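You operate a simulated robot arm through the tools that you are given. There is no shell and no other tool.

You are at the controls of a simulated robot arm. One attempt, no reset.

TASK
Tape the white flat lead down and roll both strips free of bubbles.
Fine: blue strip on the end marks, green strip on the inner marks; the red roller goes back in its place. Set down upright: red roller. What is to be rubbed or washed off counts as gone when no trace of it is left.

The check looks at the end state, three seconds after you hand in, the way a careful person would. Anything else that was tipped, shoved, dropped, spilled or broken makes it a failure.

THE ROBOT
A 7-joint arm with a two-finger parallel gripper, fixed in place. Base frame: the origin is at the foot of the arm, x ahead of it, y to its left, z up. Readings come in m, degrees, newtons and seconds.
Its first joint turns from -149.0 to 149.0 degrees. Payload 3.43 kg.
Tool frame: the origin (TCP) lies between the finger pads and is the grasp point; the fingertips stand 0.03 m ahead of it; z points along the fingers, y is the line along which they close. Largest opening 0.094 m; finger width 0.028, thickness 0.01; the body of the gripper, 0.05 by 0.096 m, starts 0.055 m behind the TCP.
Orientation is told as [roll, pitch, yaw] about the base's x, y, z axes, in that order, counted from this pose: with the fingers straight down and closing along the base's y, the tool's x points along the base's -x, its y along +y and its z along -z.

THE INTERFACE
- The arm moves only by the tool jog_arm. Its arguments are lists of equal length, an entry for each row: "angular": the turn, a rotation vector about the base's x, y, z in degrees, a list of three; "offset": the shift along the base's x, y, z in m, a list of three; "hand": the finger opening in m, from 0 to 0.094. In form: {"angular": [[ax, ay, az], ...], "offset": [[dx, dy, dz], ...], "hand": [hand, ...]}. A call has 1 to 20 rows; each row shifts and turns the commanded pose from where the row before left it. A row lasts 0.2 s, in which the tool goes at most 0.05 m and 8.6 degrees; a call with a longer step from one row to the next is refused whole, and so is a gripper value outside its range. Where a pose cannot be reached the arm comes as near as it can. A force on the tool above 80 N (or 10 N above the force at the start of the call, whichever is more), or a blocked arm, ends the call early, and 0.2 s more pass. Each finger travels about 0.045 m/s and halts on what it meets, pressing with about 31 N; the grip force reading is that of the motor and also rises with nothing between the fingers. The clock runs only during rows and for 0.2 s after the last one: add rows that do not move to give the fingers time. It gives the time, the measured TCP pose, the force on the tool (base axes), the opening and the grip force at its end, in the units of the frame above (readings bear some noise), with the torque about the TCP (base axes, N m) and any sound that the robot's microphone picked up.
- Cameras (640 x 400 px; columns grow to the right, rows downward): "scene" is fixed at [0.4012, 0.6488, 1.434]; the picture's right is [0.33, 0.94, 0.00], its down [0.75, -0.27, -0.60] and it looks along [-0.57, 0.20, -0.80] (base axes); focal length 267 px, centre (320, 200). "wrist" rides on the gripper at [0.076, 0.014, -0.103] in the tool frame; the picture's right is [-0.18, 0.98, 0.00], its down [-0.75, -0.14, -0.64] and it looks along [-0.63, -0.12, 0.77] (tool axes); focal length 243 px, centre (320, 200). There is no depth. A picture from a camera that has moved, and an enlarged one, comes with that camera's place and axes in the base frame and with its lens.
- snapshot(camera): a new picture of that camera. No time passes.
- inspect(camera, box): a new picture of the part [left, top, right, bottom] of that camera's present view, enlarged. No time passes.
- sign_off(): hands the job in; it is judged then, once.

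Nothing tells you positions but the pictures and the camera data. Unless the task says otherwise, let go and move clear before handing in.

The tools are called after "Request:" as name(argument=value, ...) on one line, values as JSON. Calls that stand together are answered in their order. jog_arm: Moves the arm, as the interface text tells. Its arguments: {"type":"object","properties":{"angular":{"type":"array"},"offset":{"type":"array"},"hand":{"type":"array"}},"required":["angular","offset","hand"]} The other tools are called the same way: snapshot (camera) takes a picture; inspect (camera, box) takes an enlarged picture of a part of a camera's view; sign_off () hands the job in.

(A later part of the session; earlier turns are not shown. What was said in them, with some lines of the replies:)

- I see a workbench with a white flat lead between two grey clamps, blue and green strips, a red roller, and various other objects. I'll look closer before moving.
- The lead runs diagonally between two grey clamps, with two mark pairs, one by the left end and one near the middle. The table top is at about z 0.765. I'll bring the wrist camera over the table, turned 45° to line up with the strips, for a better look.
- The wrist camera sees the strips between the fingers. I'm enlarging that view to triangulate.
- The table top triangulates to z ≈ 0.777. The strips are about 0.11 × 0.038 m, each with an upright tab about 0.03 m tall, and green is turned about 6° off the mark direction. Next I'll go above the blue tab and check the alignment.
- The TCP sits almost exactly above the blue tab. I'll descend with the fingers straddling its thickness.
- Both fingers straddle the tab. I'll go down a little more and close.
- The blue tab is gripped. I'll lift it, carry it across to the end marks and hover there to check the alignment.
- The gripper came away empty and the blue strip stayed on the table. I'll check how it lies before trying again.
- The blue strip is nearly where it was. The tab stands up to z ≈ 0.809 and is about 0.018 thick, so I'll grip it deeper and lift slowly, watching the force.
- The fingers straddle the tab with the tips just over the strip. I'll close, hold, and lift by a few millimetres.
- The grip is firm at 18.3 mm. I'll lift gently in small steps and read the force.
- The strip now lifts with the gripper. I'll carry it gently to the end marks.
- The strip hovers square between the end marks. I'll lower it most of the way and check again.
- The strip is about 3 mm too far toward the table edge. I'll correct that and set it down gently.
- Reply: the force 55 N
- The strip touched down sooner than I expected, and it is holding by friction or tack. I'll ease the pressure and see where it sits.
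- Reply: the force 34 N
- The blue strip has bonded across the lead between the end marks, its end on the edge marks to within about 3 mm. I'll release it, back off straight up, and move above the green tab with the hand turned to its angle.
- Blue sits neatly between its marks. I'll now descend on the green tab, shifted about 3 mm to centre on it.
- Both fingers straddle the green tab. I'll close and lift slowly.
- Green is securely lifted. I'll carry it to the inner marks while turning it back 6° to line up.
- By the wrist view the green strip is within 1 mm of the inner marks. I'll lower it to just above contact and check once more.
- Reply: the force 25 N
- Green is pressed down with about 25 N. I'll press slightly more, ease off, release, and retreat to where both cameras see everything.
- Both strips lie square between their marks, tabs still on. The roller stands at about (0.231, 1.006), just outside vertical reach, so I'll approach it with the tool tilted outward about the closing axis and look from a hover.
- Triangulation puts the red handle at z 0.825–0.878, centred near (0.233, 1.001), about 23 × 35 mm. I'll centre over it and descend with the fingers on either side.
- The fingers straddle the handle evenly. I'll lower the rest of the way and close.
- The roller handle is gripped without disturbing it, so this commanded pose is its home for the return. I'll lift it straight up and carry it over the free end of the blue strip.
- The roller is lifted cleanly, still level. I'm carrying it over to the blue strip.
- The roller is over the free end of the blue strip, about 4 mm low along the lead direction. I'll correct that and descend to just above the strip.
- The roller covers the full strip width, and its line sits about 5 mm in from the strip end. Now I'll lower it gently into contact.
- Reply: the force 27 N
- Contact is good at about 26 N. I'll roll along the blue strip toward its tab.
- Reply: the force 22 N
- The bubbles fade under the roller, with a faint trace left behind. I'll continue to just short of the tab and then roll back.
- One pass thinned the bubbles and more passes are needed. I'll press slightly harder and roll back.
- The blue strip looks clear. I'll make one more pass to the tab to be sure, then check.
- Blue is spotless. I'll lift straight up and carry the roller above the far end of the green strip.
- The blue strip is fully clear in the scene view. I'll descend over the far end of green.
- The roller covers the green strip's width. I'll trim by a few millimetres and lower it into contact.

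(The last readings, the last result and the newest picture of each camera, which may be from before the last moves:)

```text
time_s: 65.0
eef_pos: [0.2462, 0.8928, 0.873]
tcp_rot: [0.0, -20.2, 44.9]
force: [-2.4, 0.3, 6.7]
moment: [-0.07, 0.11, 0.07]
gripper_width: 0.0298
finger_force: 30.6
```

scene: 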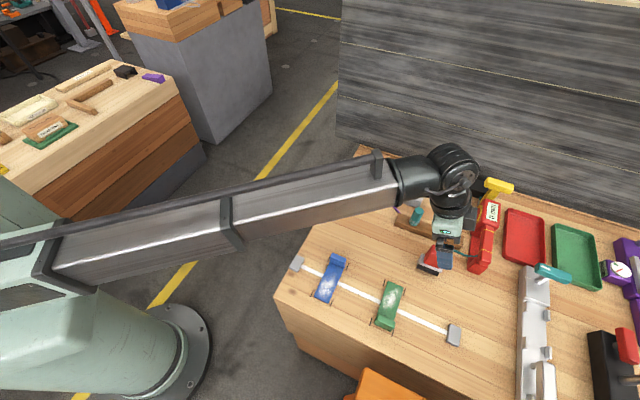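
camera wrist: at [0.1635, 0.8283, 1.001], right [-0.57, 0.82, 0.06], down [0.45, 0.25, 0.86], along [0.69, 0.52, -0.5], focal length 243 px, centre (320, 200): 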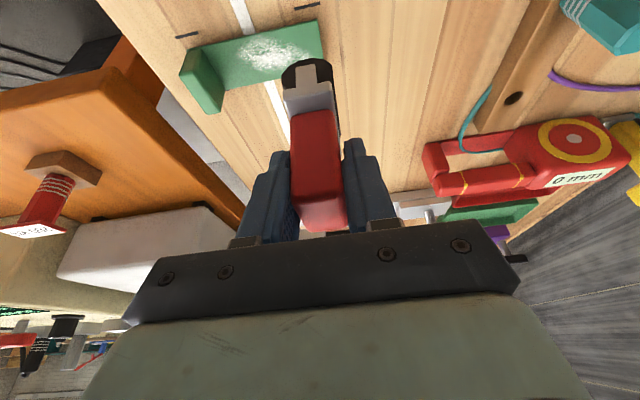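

Light contact so far. I'll press about 1 mm more and roll toward the tab.

Request:
jog_arm(angular=[[0, 0, 0], [0, 0, 0], [0, 0, 0], [0, 0, 0], [0, 0, 0], [0, 0, 0], [0, 0, 0], [0, 0, 0], [0, 0, 0], [0, 0, 0], [0, 0, 0], [0, 0, 0], [0, 0, 0], [0, 0, 0], [0, 0, 0], [0, 0, 0], [0, 0, 0]], offset=[[0, 0, -0.001], [0, 0, -0.0003], [0.0035, -0.0035, 0], [0.0035, -0.0035, 0], [0.0035, -0.0035, 0], [0.0035, -0.0035, 0], [0.0035, -0.0035, 0], [0.0035, -0.0035, 0], [0.0035, -0.0035, 0], [0.0035, -0.0035, 0], [0.0035, -0.0035, 0], [0.0035, -0.0035, 0], [0.0035, -0.0035, 0], [0.0035, -0.0035, 0], [0.0035, -0.0035, 0], [0.0035, -0.0035, 0], [0, 0, 0]], hand=[0.0, 0.0, 0.0, 0.0, 0.0, 0.0, 0.0, 0.0, 0.0, 0.0, 0.0, 0.0, 0.0, 0.0, 0.0, 0.0, 0.0])

Request:
inspect(camera="wrist", box=[200, 0, 440, 150])

```text
time_s: 68.6
eef_pos: [0.2934, 0.8454, 0.8718]
tcp_rot: [0.0, -20.0, 45.0]
force: [-4.8, 3.0, 18.6]
moment: [0.12, 0.23, 0.02]
gripper_width: 0.03
finger_force: 30.6
```

```text
2.67 times, centred on (320, 75) of wrist
camera zoom: at [0.2084, 0.7806, 0.9414], right [-0.57, 0.82, 0.06], down [0.45, 0.25, 0.86], along [0.69, 0.52, -0.5], focal length 647 px, centre (320, 533)
```

zoom: 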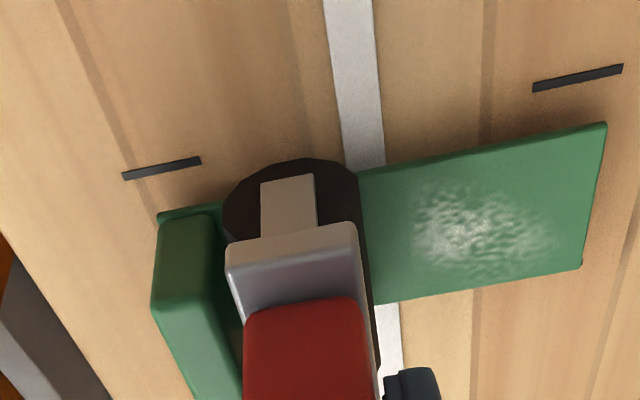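

Green is thinner after one pass, as blue was. I'll roll back with slightly more pressure.

Request:
jog_arm(angular=[[0, 0, 0], [0, 0, 0], [0, 0, 0], [0, 0, 0], [0, 0, 0], [0, 0, 0], [0, 0, 0], [0, 0, 0], [0, 0, 0], [0, 0, 0], [0, 0, 0], [0, 0, 0], [0, 0, 0], [0, 0, 0], [0, 0, 0], [0, 0, 0]], offset=[[0, 0, -0.0004], [-0.0035, 0.0035, 0], [-0.0035, 0.0035, 0], [-0.0035, 0.0035, 0], [-0.0035, 0.0035, 0], [-0.0035, 0.0035, 0], [-0.0035, 0.0035, 0], [-0.0035, 0.0035, 0], [-0.0035, 0.0035, 0], [-0.0035, 0.0035, 0], [-0.0035, 0.0035, 0], [-0.0035, 0.0035, 0], [-0.0035, 0.0035, 0], [-0.0035, 0.0035, 0], [-0.0035, 0.0035, 0], [0, 0, 0]], hand=[0.0, 0.0, 0.0, 0.0, 0.0, 0.0, 0.0, 0.0, 0.0, 0.0, 0.0, 0.0, 0.0, 0.0, 0.0, 0.0])

Request:
inspect(camera="wrist", box=[140, 0, 380, 150])

Request:
inspect(camera="scene", box=[370, 240, 450, 330])

```text
time_s: 72.0
eef_pos: [0.2445, 0.8944, 0.8715]
tcp_rot: [-0.1, -20.0, 45.0]
force: [0.5, -1.4, 2.1]
moment: [-0.13, -0.06, 0.05]
gripper_width: 0.0298
finger_force: 31.1
```

```text
2.67 times, centred on (260, 75) of wrist
camera zoom: at [0.1595, 0.8296, 0.9411], right [-0.57, 0.82, 0.06], down [0.45, 0.25, 0.86], along [0.69, 0.52, -0.5], focal length 647 px, centre (480, 533)
```

zoom: 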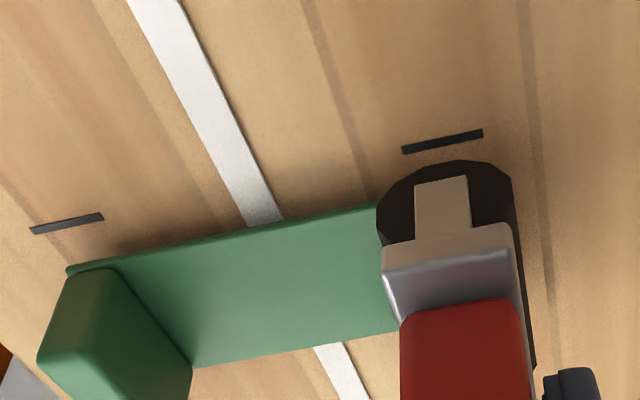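

```text
4.44 times, centred on (410, 285) of scene
camera zoom: at [0.4012, 0.6488, 1.434], right [0.33, 0.94, 0.0], down [0.75, -0.27, -0.6], along [-0.57, 0.2, -0.8], focal length 1186 px, centre (-80, -178)
```

zoom: 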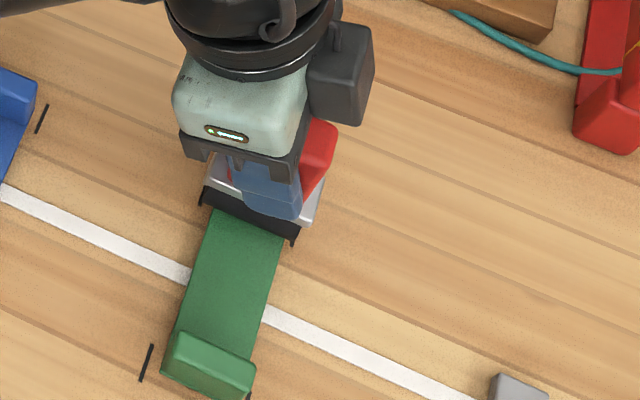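

Green looks clear. I'll do one more pass to the tab to confirm and uncover the far end.

Request:
jog_arm(angular=[[0, 0, 0], [0, 0, 0], [0, 0, 0], [0, 0, 0], [0, 0, 0], [0, 0, 0], [0, 0, 0], [0, 0, 0], [0, 0, 0], [0, 0, 0], [0, 0, 0], [0, 0, 0], [0, 0, 0], [0, 0, 0], [0, 0, 0], [0, 0, 0]], offset=[[0, 0, -0.0006], [0.0035, -0.0035, 0], [0.0035, -0.0035, 0], [0.0035, -0.0035, 0], [0.0035, -0.0035, 0], [0.0035, -0.0035, 0], [0.0035, -0.0035, 0], [0.0035, -0.0035, 0], [0.0035, -0.0035, 0], [0.0035, -0.0035, 0], [0.0035, -0.0035, 0], [0.0035, -0.0035, 0], [0.0035, -0.0035, 0], [0.0035, -0.0035, 0], [0.0035, -0.0035, 0], [0, 0, 0]], hand=[0.0, 0.0, 0.0, 0.0, 0.0, 0.0, 0.0, 0.0, 0.0, 0.0, 0.0, 0.0, 0.0, 0.0, 0.0, 0.0])

Request:
inspect(camera="wrist", box=[200, 0, 440, 150])

Request:
inspect(camera="scene", box=[370, 240, 450, 330])

```text
time_s: 75.4
eef_pos: [0.2925, 0.8452, 0.8717]
tcp_rot: [-0.1, -20.1, 45.1]
force: [-2.9, 3.9, 16.5]
moment: [0.1, 0.17, 0.02]
gripper_width: 0.0301
finger_force: 31.1
```

```text
2.67 times, centred on (320, 75) of wrist
camera zoom: at [0.2087, 0.78, 0.9407], right [-0.57, 0.82, 0.06], down [0.44, 0.25, 0.86], along [0.69, 0.52, -0.5], focal length 647 px, centre (320, 533)
```

zoom: 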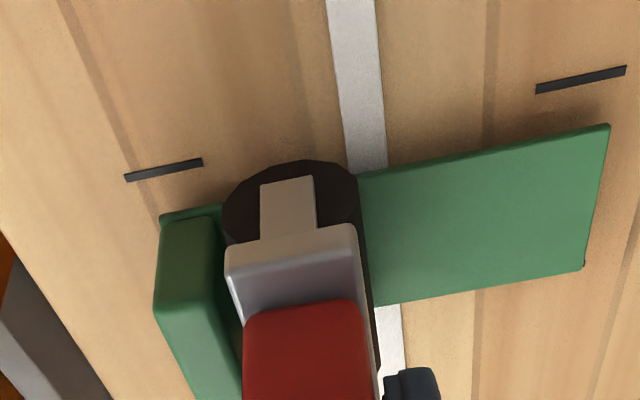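

```text
4.44 times, centred on (410, 285) of scene
camera zoom: at [0.4012, 0.6488, 1.434], right [0.33, 0.94, 0.0], down [0.75, -0.27, -0.6], along [-0.57, 0.2, -0.8], focal length 1186 px, centre (-80, -178)
```

zoom: 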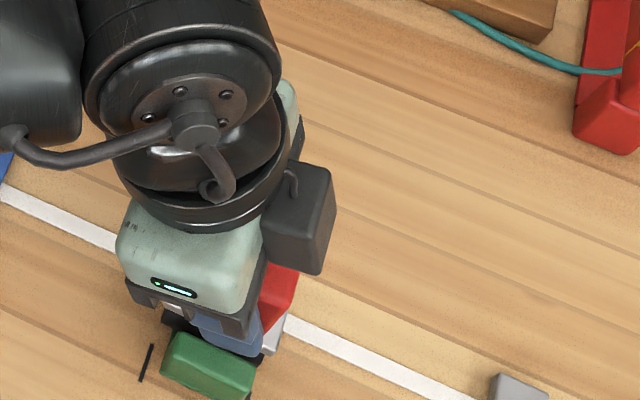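

Both strips are clear of bubbles. I'll lift the roller and carry it back above its original spot.

Request:
jog_arm(angular=[[0, 0, 0], [0, 0, 0], [0, 0, 0], [0, 0, 0], [0, 0, 0], [0, 0, 0], [0, 0, 0], [0, 0, 0], [0, 0, 0], [0, 0, 0], [0, 0, 0], [0, 0, 0], [0, 0, 0], [0, 0, 0]], offset=[[0, 0, 0.0103], [0, 0, 0.015], [0, 0, 0.0175], [0, 0, 0.0175], [-0.0064, 0.0153, 0], [-0.0064, 0.0153, 0], [-0.0064, 0.0153, 0], [-0.0064, 0.0153, 0], [-0.0064, 0.0153, 0], [-0.0064, 0.0153, 0], [-0.0065, 0.0153, 0], [-0.0065, 0.0153, 0], [-0.0065, 0.0153, 0], [-0.0065, 0.0154, 0]], hand=[0.0, 0.0, 0.0, 0.0, 0.0, 0.0, 0.0, 0.0, 0.0, 0.0, 0.0, 0.0, 0.0, 0.0])

Request:
jog_arm(angular=[[0, 0, 0], [0, 0, 0], [0, 0, 0], [0, 0, 0], [0, 0, 0]], offset=[[0, 0, -0.015], [0, 0, -0.015], [0, 0, -0.015], [0, 0, -0.012], [0, 0, 0]], hand=[0.0, 0.0, 0.0, 0.0, 0.0])

Request:
snapshot(camera="wrist")

Request:
inspect(camera="scene", box=[405, 215, 485, 295])

Request:
inspect(camera="scene", box=[290, 240, 440, 345])

```text
time_s: 78.4
eef_pos: [0.2296, 1.0004, 0.9281]
tcp_rot: [0.0, -20.0, 45.0]
force: [-0.1, -0.3, -1.4]
moment: [0.03, 0.02, -0.01]
gripper_width: 0.0302
finger_force: 31.0
```

```text
time_s: 79.6
eef_pos: [0.2311, 0.9983, 0.8728]
tcp_rot: [0.1, -20.0, 45.0]
force: [-0.6, -0.5, -0.6]
moment: [-0.01, -0.01, 0.01]
gripper_width: 0.0301
finger_force: 31.0
```

```text
taken
camera wrist: at [0.1465, 0.9338, 0.9436], right [-0.57, 0.82, 0.06], down [0.45, 0.25, 0.86], along [0.69, 0.52, -0.5], focal length 243 px, centre (320, 200)
```

wrist: 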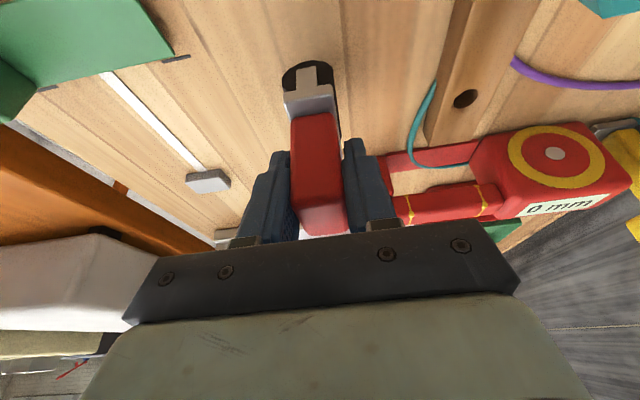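

```text
5.00 times, centred on (445, 255) of scene
camera zoom: at [0.4012, 0.6488, 1.434], right [0.33, 0.94, 0.0], down [0.75, -0.27, -0.6], along [-0.57, 0.2, -0.8], focal length 1335 px, centre (-305, -75)
```

zoom: 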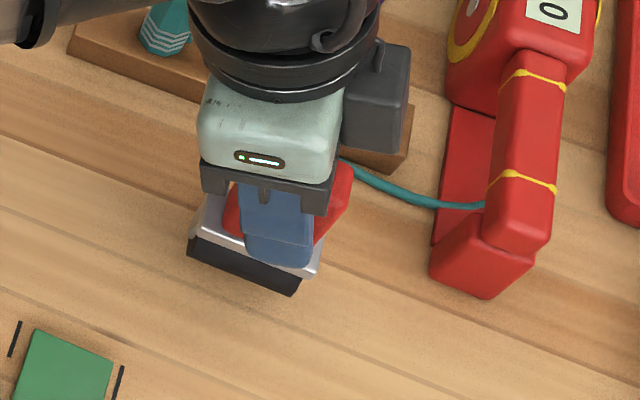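

```text
3.81 times, centred on (365, 292) of scene
camera zoom: at [0.4012, 0.6488, 1.434], right [0.33, 0.94, 0.0], down [0.75, -0.27, -0.6], along [-0.57, 0.2, -0.8], focal length 1017 px, centre (149, -152)
```

zoom: 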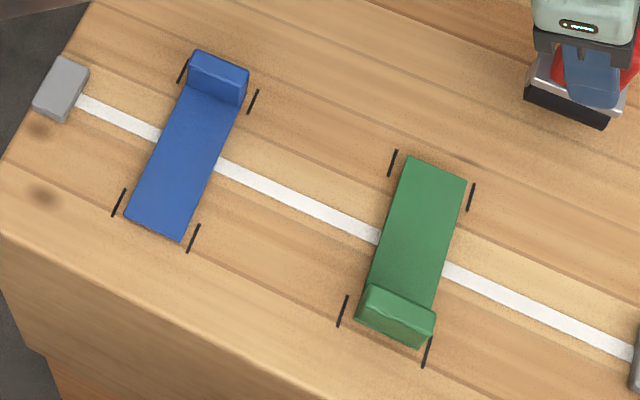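

Both strips are clean and on their marks. I'll compare the roller's present spot closely with the original before setting it down.

Request:
inspect(camera="scene", box=[405, 235, 455, 285])

Request:
inspect(camera="wrist", box=[250, 40, 390, 240])

```text
8.00 times, centred on (430, 260) of scene
camera zoom: at [0.4012, 0.6488, 1.434], right [0.33, 0.94, 0.0], down [0.75, -0.27, -0.6], along [-0.57, 0.2, -0.8], focal length 2135 px, centre (-560, -280)
```

zoom: 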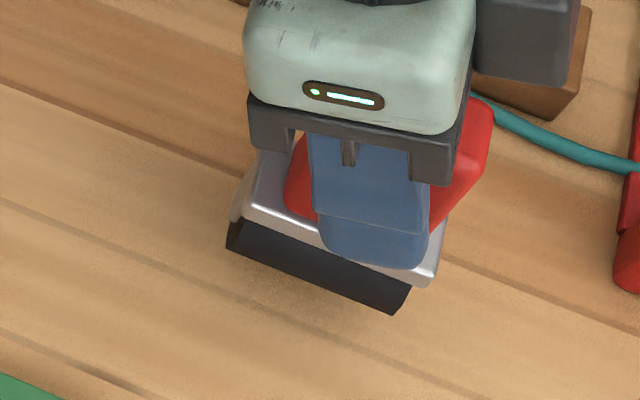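

```text
2.00 times, centred on (320, 140) of wrist
camera zoom: at [0.1465, 0.9338, 0.9436], right [-0.57, 0.82, 0.06], down [0.45, 0.25, 0.86], along [0.69, 0.52, -0.5], focal length 485 px, centre (320, 320)
```

zoom: 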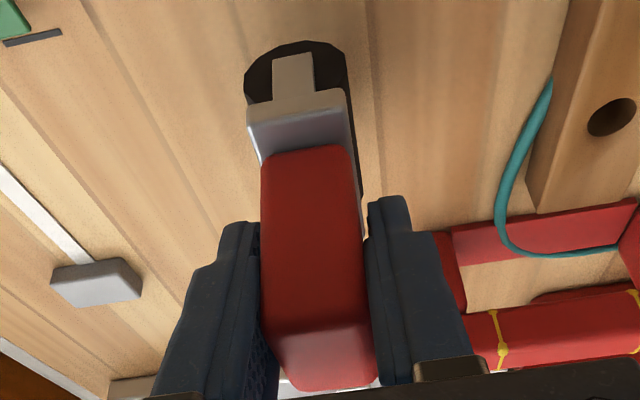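

The roller is within about 1.5 mm of its original place. I'll apply that shift and lower it gently until it just touches.

Request:
jog_arm(angular=[[0, 0, 0], [0, 0, 0], [0, 0, 0], [0, 0, 0], [0, 0, 0], [0, 0, 0]], offset=[[-0.001, -0.001, 0], [0, 0, -0.002], [0, 0, -0.002], [0, 0, -0.002], [0, 0, -0.001], [0, 0, 0]], hand=[0.0, 0.0, 0.0, 0.0, 0.0, 0.0])

```text
time_s: 81.0
eef_pos: [0.2297, 0.9974, 0.8657]
tcp_rot: [0.0, -20.0, 45.0]
force: [0.1, 0.1, -1.7]
moment: [-0.01, 0.02, 0.01]
gripper_width: 0.03
finger_force: 30.9
```

Request:
jog_arm(angular=[[0, 0, 0], [0, 0, 0], [0, 0, 0]], offset=[[0, 0, -0.001], [0, 0, -0.001], [0, 0, 0]], hand=[0.0, 0.0, 0.0])

```text
time_s: 81.8
eef_pos: [0.2286, 0.997, 0.8638]
tcp_rot: [0.0, -20.1, 45.1]
force: [0.4, 1.2, -1.3]
moment: [0.0, -0.03, -0.01]
gripper_width: 0.0303
finger_force: 31.2
```

Request:
jog_arm(angular=[[0, 0, 0], [0, 0, 0]], offset=[[0, 0, -0.001], [0, 0, 0]], hand=[0.0, 0.0])

Request:
inspect(camera="scene", box=[405, 235, 455, 285])

```text
time_s: 82.4
eef_pos: [0.2285, 0.9976, 0.8636]
tcp_rot: [0.0, -20.0, 44.9]
force: [0.2, 0.1, -1.7]
moment: [0.0, 0.01, -0.01]
gripper_width: 0.0302
finger_force: 31.5
```

```text
8.00 times, centred on (430, 260) of scene
camera zoom: at [0.4012, 0.6488, 1.434], right [0.33, 0.94, 0.0], down [0.75, -0.27, -0.6], along [-0.57, 0.2, -0.8], focal length 2135 px, centre (-560, -280)
```

zoom: 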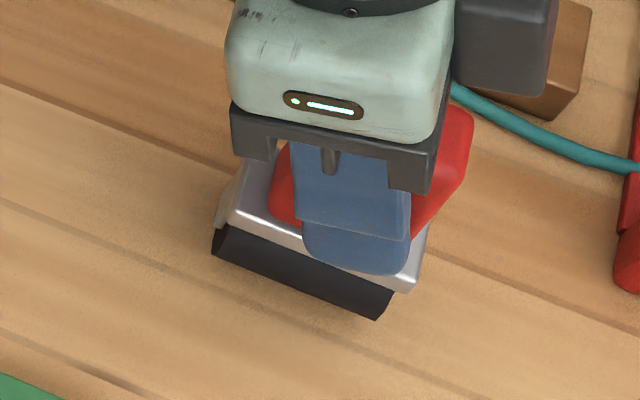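

Request:
jog_arm(angular=[[0, 0, 0], [0, 0, 0], [0, 0, 0], [0, 0, 0]], offset=[[0.0009, 0.0007, 0], [0, 0, -0.001], [0, 0, -0.001], [0, 0, 0]], hand=[0.0, 0.0, 0.0, 0.0])

Request:
inspect(camera="scene", box=[405, 235, 455, 285])

```text
time_s: 83.4
eef_pos: [0.2292, 0.9979, 0.8615]
tcp_rot: [0.0, -20.0, 45.1]
force: [1.3, 0.4, 4.2]
moment: [-0.02, -0.06, 0.0]
gripper_width: 0.03
finger_force: 31.3
```

```text
8.00 times, centred on (430, 260) of scene
camera zoom: at [0.4012, 0.6488, 1.434], right [0.33, 0.94, 0.0], down [0.75, -0.27, -0.6], along [-0.57, 0.2, -0.8], focal length 2135 px, centre (-560, -280)
```

zoom: 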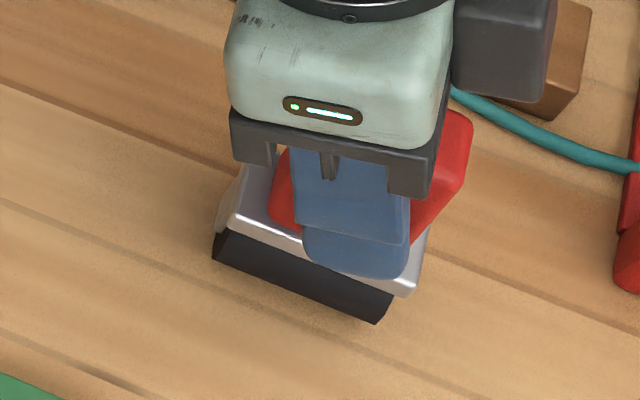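

It touches down with 4 N and its outline matches the original within about 1 mm. I'll seat it lightly, open gradually and lift straight away.

Request:
jog_arm(angular=[[0, 0, 0], [0, 0, 0], [0, 0, 0], [0, 0, 0], [0, 0, 0], [0, 0, 0], [0, 0, 0], [0, 0, 0]], offset=[[0, 0, -0.0005], [0, 0, 0], [0, 0, 0], [0, 0, 0], [0, 0, 0], [0, 0, 0], [0, 0, 0], [0, 0, 0]], hand=[0.0, 0.026, 0.031, 0.034, 0.04, 0.05, 0.06, 0.06])

Request:
inspect(camera="scene", box=[405, 235, 455, 285])

Request:
snapshot(camera="wrist")

```text
time_s: 85.2
eef_pos: [0.2291, 0.9983, 0.8597]
tcp_rot: [0.0, -20.1, 44.9]
force: [-0.8, -0.5, -0.4]
moment: [-0.01, -0.01, 0.02]
gripper_width: 0.06
finger_force: 0.1
```

```text
8.00 times, centred on (430, 260) of scene
camera zoom: at [0.4012, 0.6488, 1.434], right [0.33, 0.94, 0.0], down [0.75, -0.27, -0.6], along [-0.57, 0.2, -0.8], focal length 2135 px, centre (-560, -280)
```

zoom: 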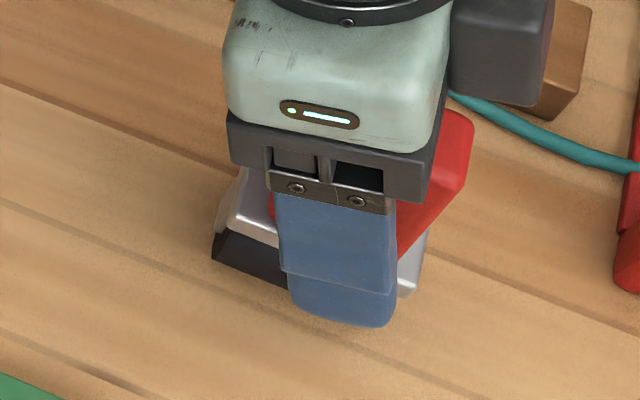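

```text
taken
camera wrist: at [0.1448, 0.9331, 0.9305], right [-0.57, 0.82, 0.06], down [0.45, 0.25, 0.86], along [0.69, 0.52, -0.5], focal length 243 px, centre (320, 200)
```

wrist: 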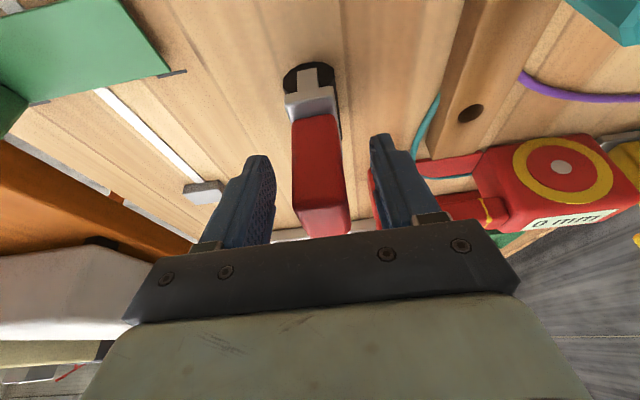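

The roller stands upright and free between the open fingers. I'll rise straight up, return the tool to vertical and move clear.

Request:
jog_arm(angular=[[0, 0, 0], [0, 0, 0], [0, 0, 0], [0, 0, 0], [0, 0, 0], [0, 0, 0], [0, 0, 0], [-2.83, 2.83, 0], [-2.83, 2.83, 0], [-2.83, 2.83, 0], [-2.83, 2.83, 0], [-2.83, 2.83, 0], [0, 0, 0]], offset=[[0, 0, 0.01], [0, 0, 0.02], [0, 0, 0.03], [0, 0, 0.04], [0, 0, 0.04], [-0.03, -0.035, 0.01], [-0.03, -0.035, 0.01], [-0.03, -0.035, 0], [-0.03, -0.035, 0], [-0.03, -0.035, 0], [-0.03, -0.035, 0], [-0.03, -0.035, 0], [0, 0, 0]], hand=[0.06, 0.06, 0.06, 0.06, 0.06, 0.06, 0.06, 0.06, 0.06, 0.06, 0.06, 0.06, 0.06])

Request:
snapshot(camera="scene")

Request:
inspect(camera="scene", box=[405, 235, 455, 285])

Request:
inspect(camera="scene", box=[290, 240, 440, 345])

Request:
inspect(camera="scene", box=[300, 245, 360, 310])

Request:
inspect(camera="scene", box=[360, 270, 420, 335])

```text
time_s: 88.0
eef_pos: [0.0194, 0.751, 1.0205]
tcp_rot: [-0.1, 0.1, 45.1]
force: [0.7, 0.1, 0.2]
moment: [0.0, 0.02, -0.01]
gripper_width: 0.0599
finger_force: 0.1
```

```text
taken
```

scene: 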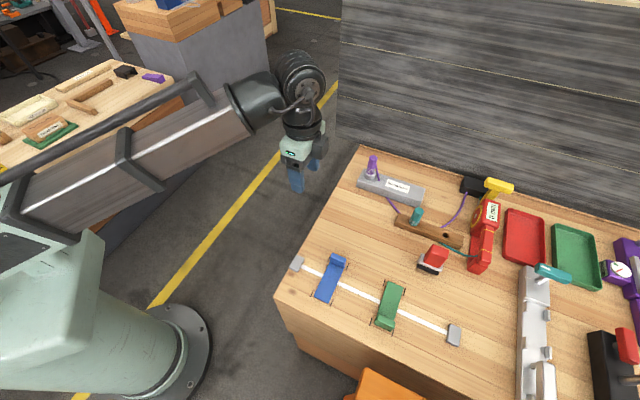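

```text
8.00 times, centred on (430, 260) of scene
camera zoom: at [0.4012, 0.6488, 1.434], right [0.33, 0.94, 0.0], down [0.75, -0.27, -0.6], along [-0.57, 0.2, -0.8], focal length 2135 px, centre (-560, -280)
```

zoom: 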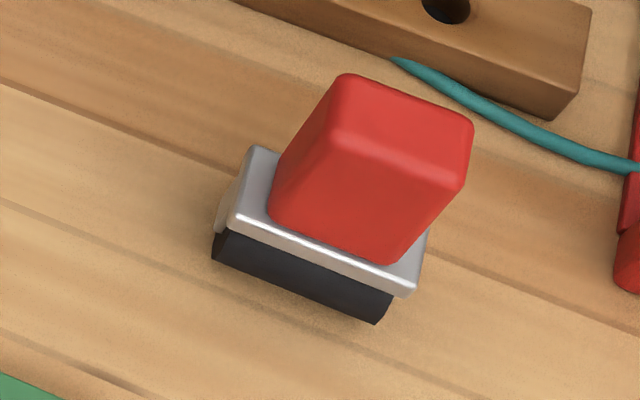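

```text
3.81 times, centred on (365, 292) of scene
camera zoom: at [0.4012, 0.6488, 1.434], right [0.33, 0.94, 0.0], down [0.75, -0.27, -0.6], along [-0.57, 0.2, -0.8], focal length 1017 px, centre (149, -152)
```

zoom: 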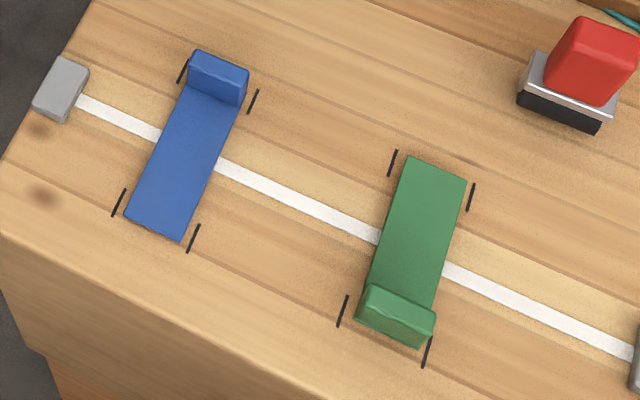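

```text
6.15 times, centred on (330, 278) of scene
camera zoom: at [0.4012, 0.6488, 1.434], right [0.33, 0.94, 0.0], down [0.75, -0.27, -0.6], along [-0.57, 0.2, -0.8], focal length 1642 px, centre (258, -277)
```

zoom: 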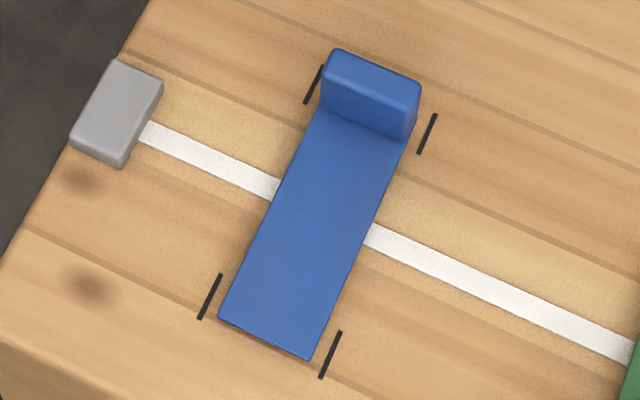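

```text
6.15 times, centred on (390, 302) of scene
camera zoom: at [0.4012, 0.6488, 1.434], right [0.33, 0.94, 0.0], down [0.75, -0.27, -0.6], along [-0.57, 0.2, -0.8], focal length 1642 px, centre (-111, -431)
```

zoom: 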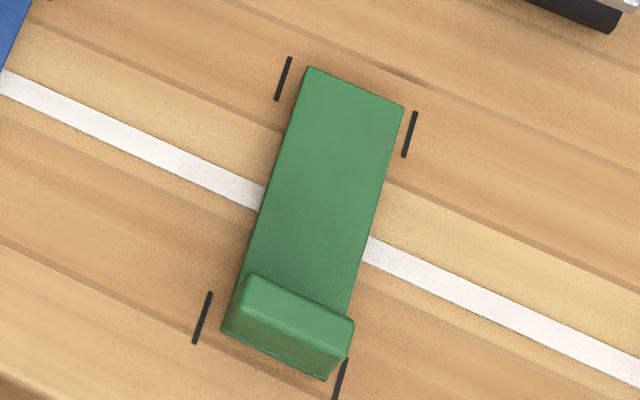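

Both strips lie clean across the lead between their marks. The red roller stands upright where it started and nothing else has moved. The arm is clear, so I'm handing in.

Request:
sign_off()

```text
The job is handed in.
```

The white lead is taped down and I've handed the job in; I don't have the verdict from the check. In the last pictures:

- **Blue strip:** it lies across the lead between the end marks with no trace of bubbles. It stuck on first touch about 3 mm too far toward the table edge along its length, and I couldn't shift it after that.
- **Green strip:** it lies across the lead between the inner marks, within about 2 mm by the wrist camera. No trace of bubbles is left on it either.
- **Red roller:** it stands upright within about 1–2 mm of where it started.

My first grip on the blue strip slipped before it left the table, and the second held. Nothing else on the bench looks moved, and the arm is clear of the work.
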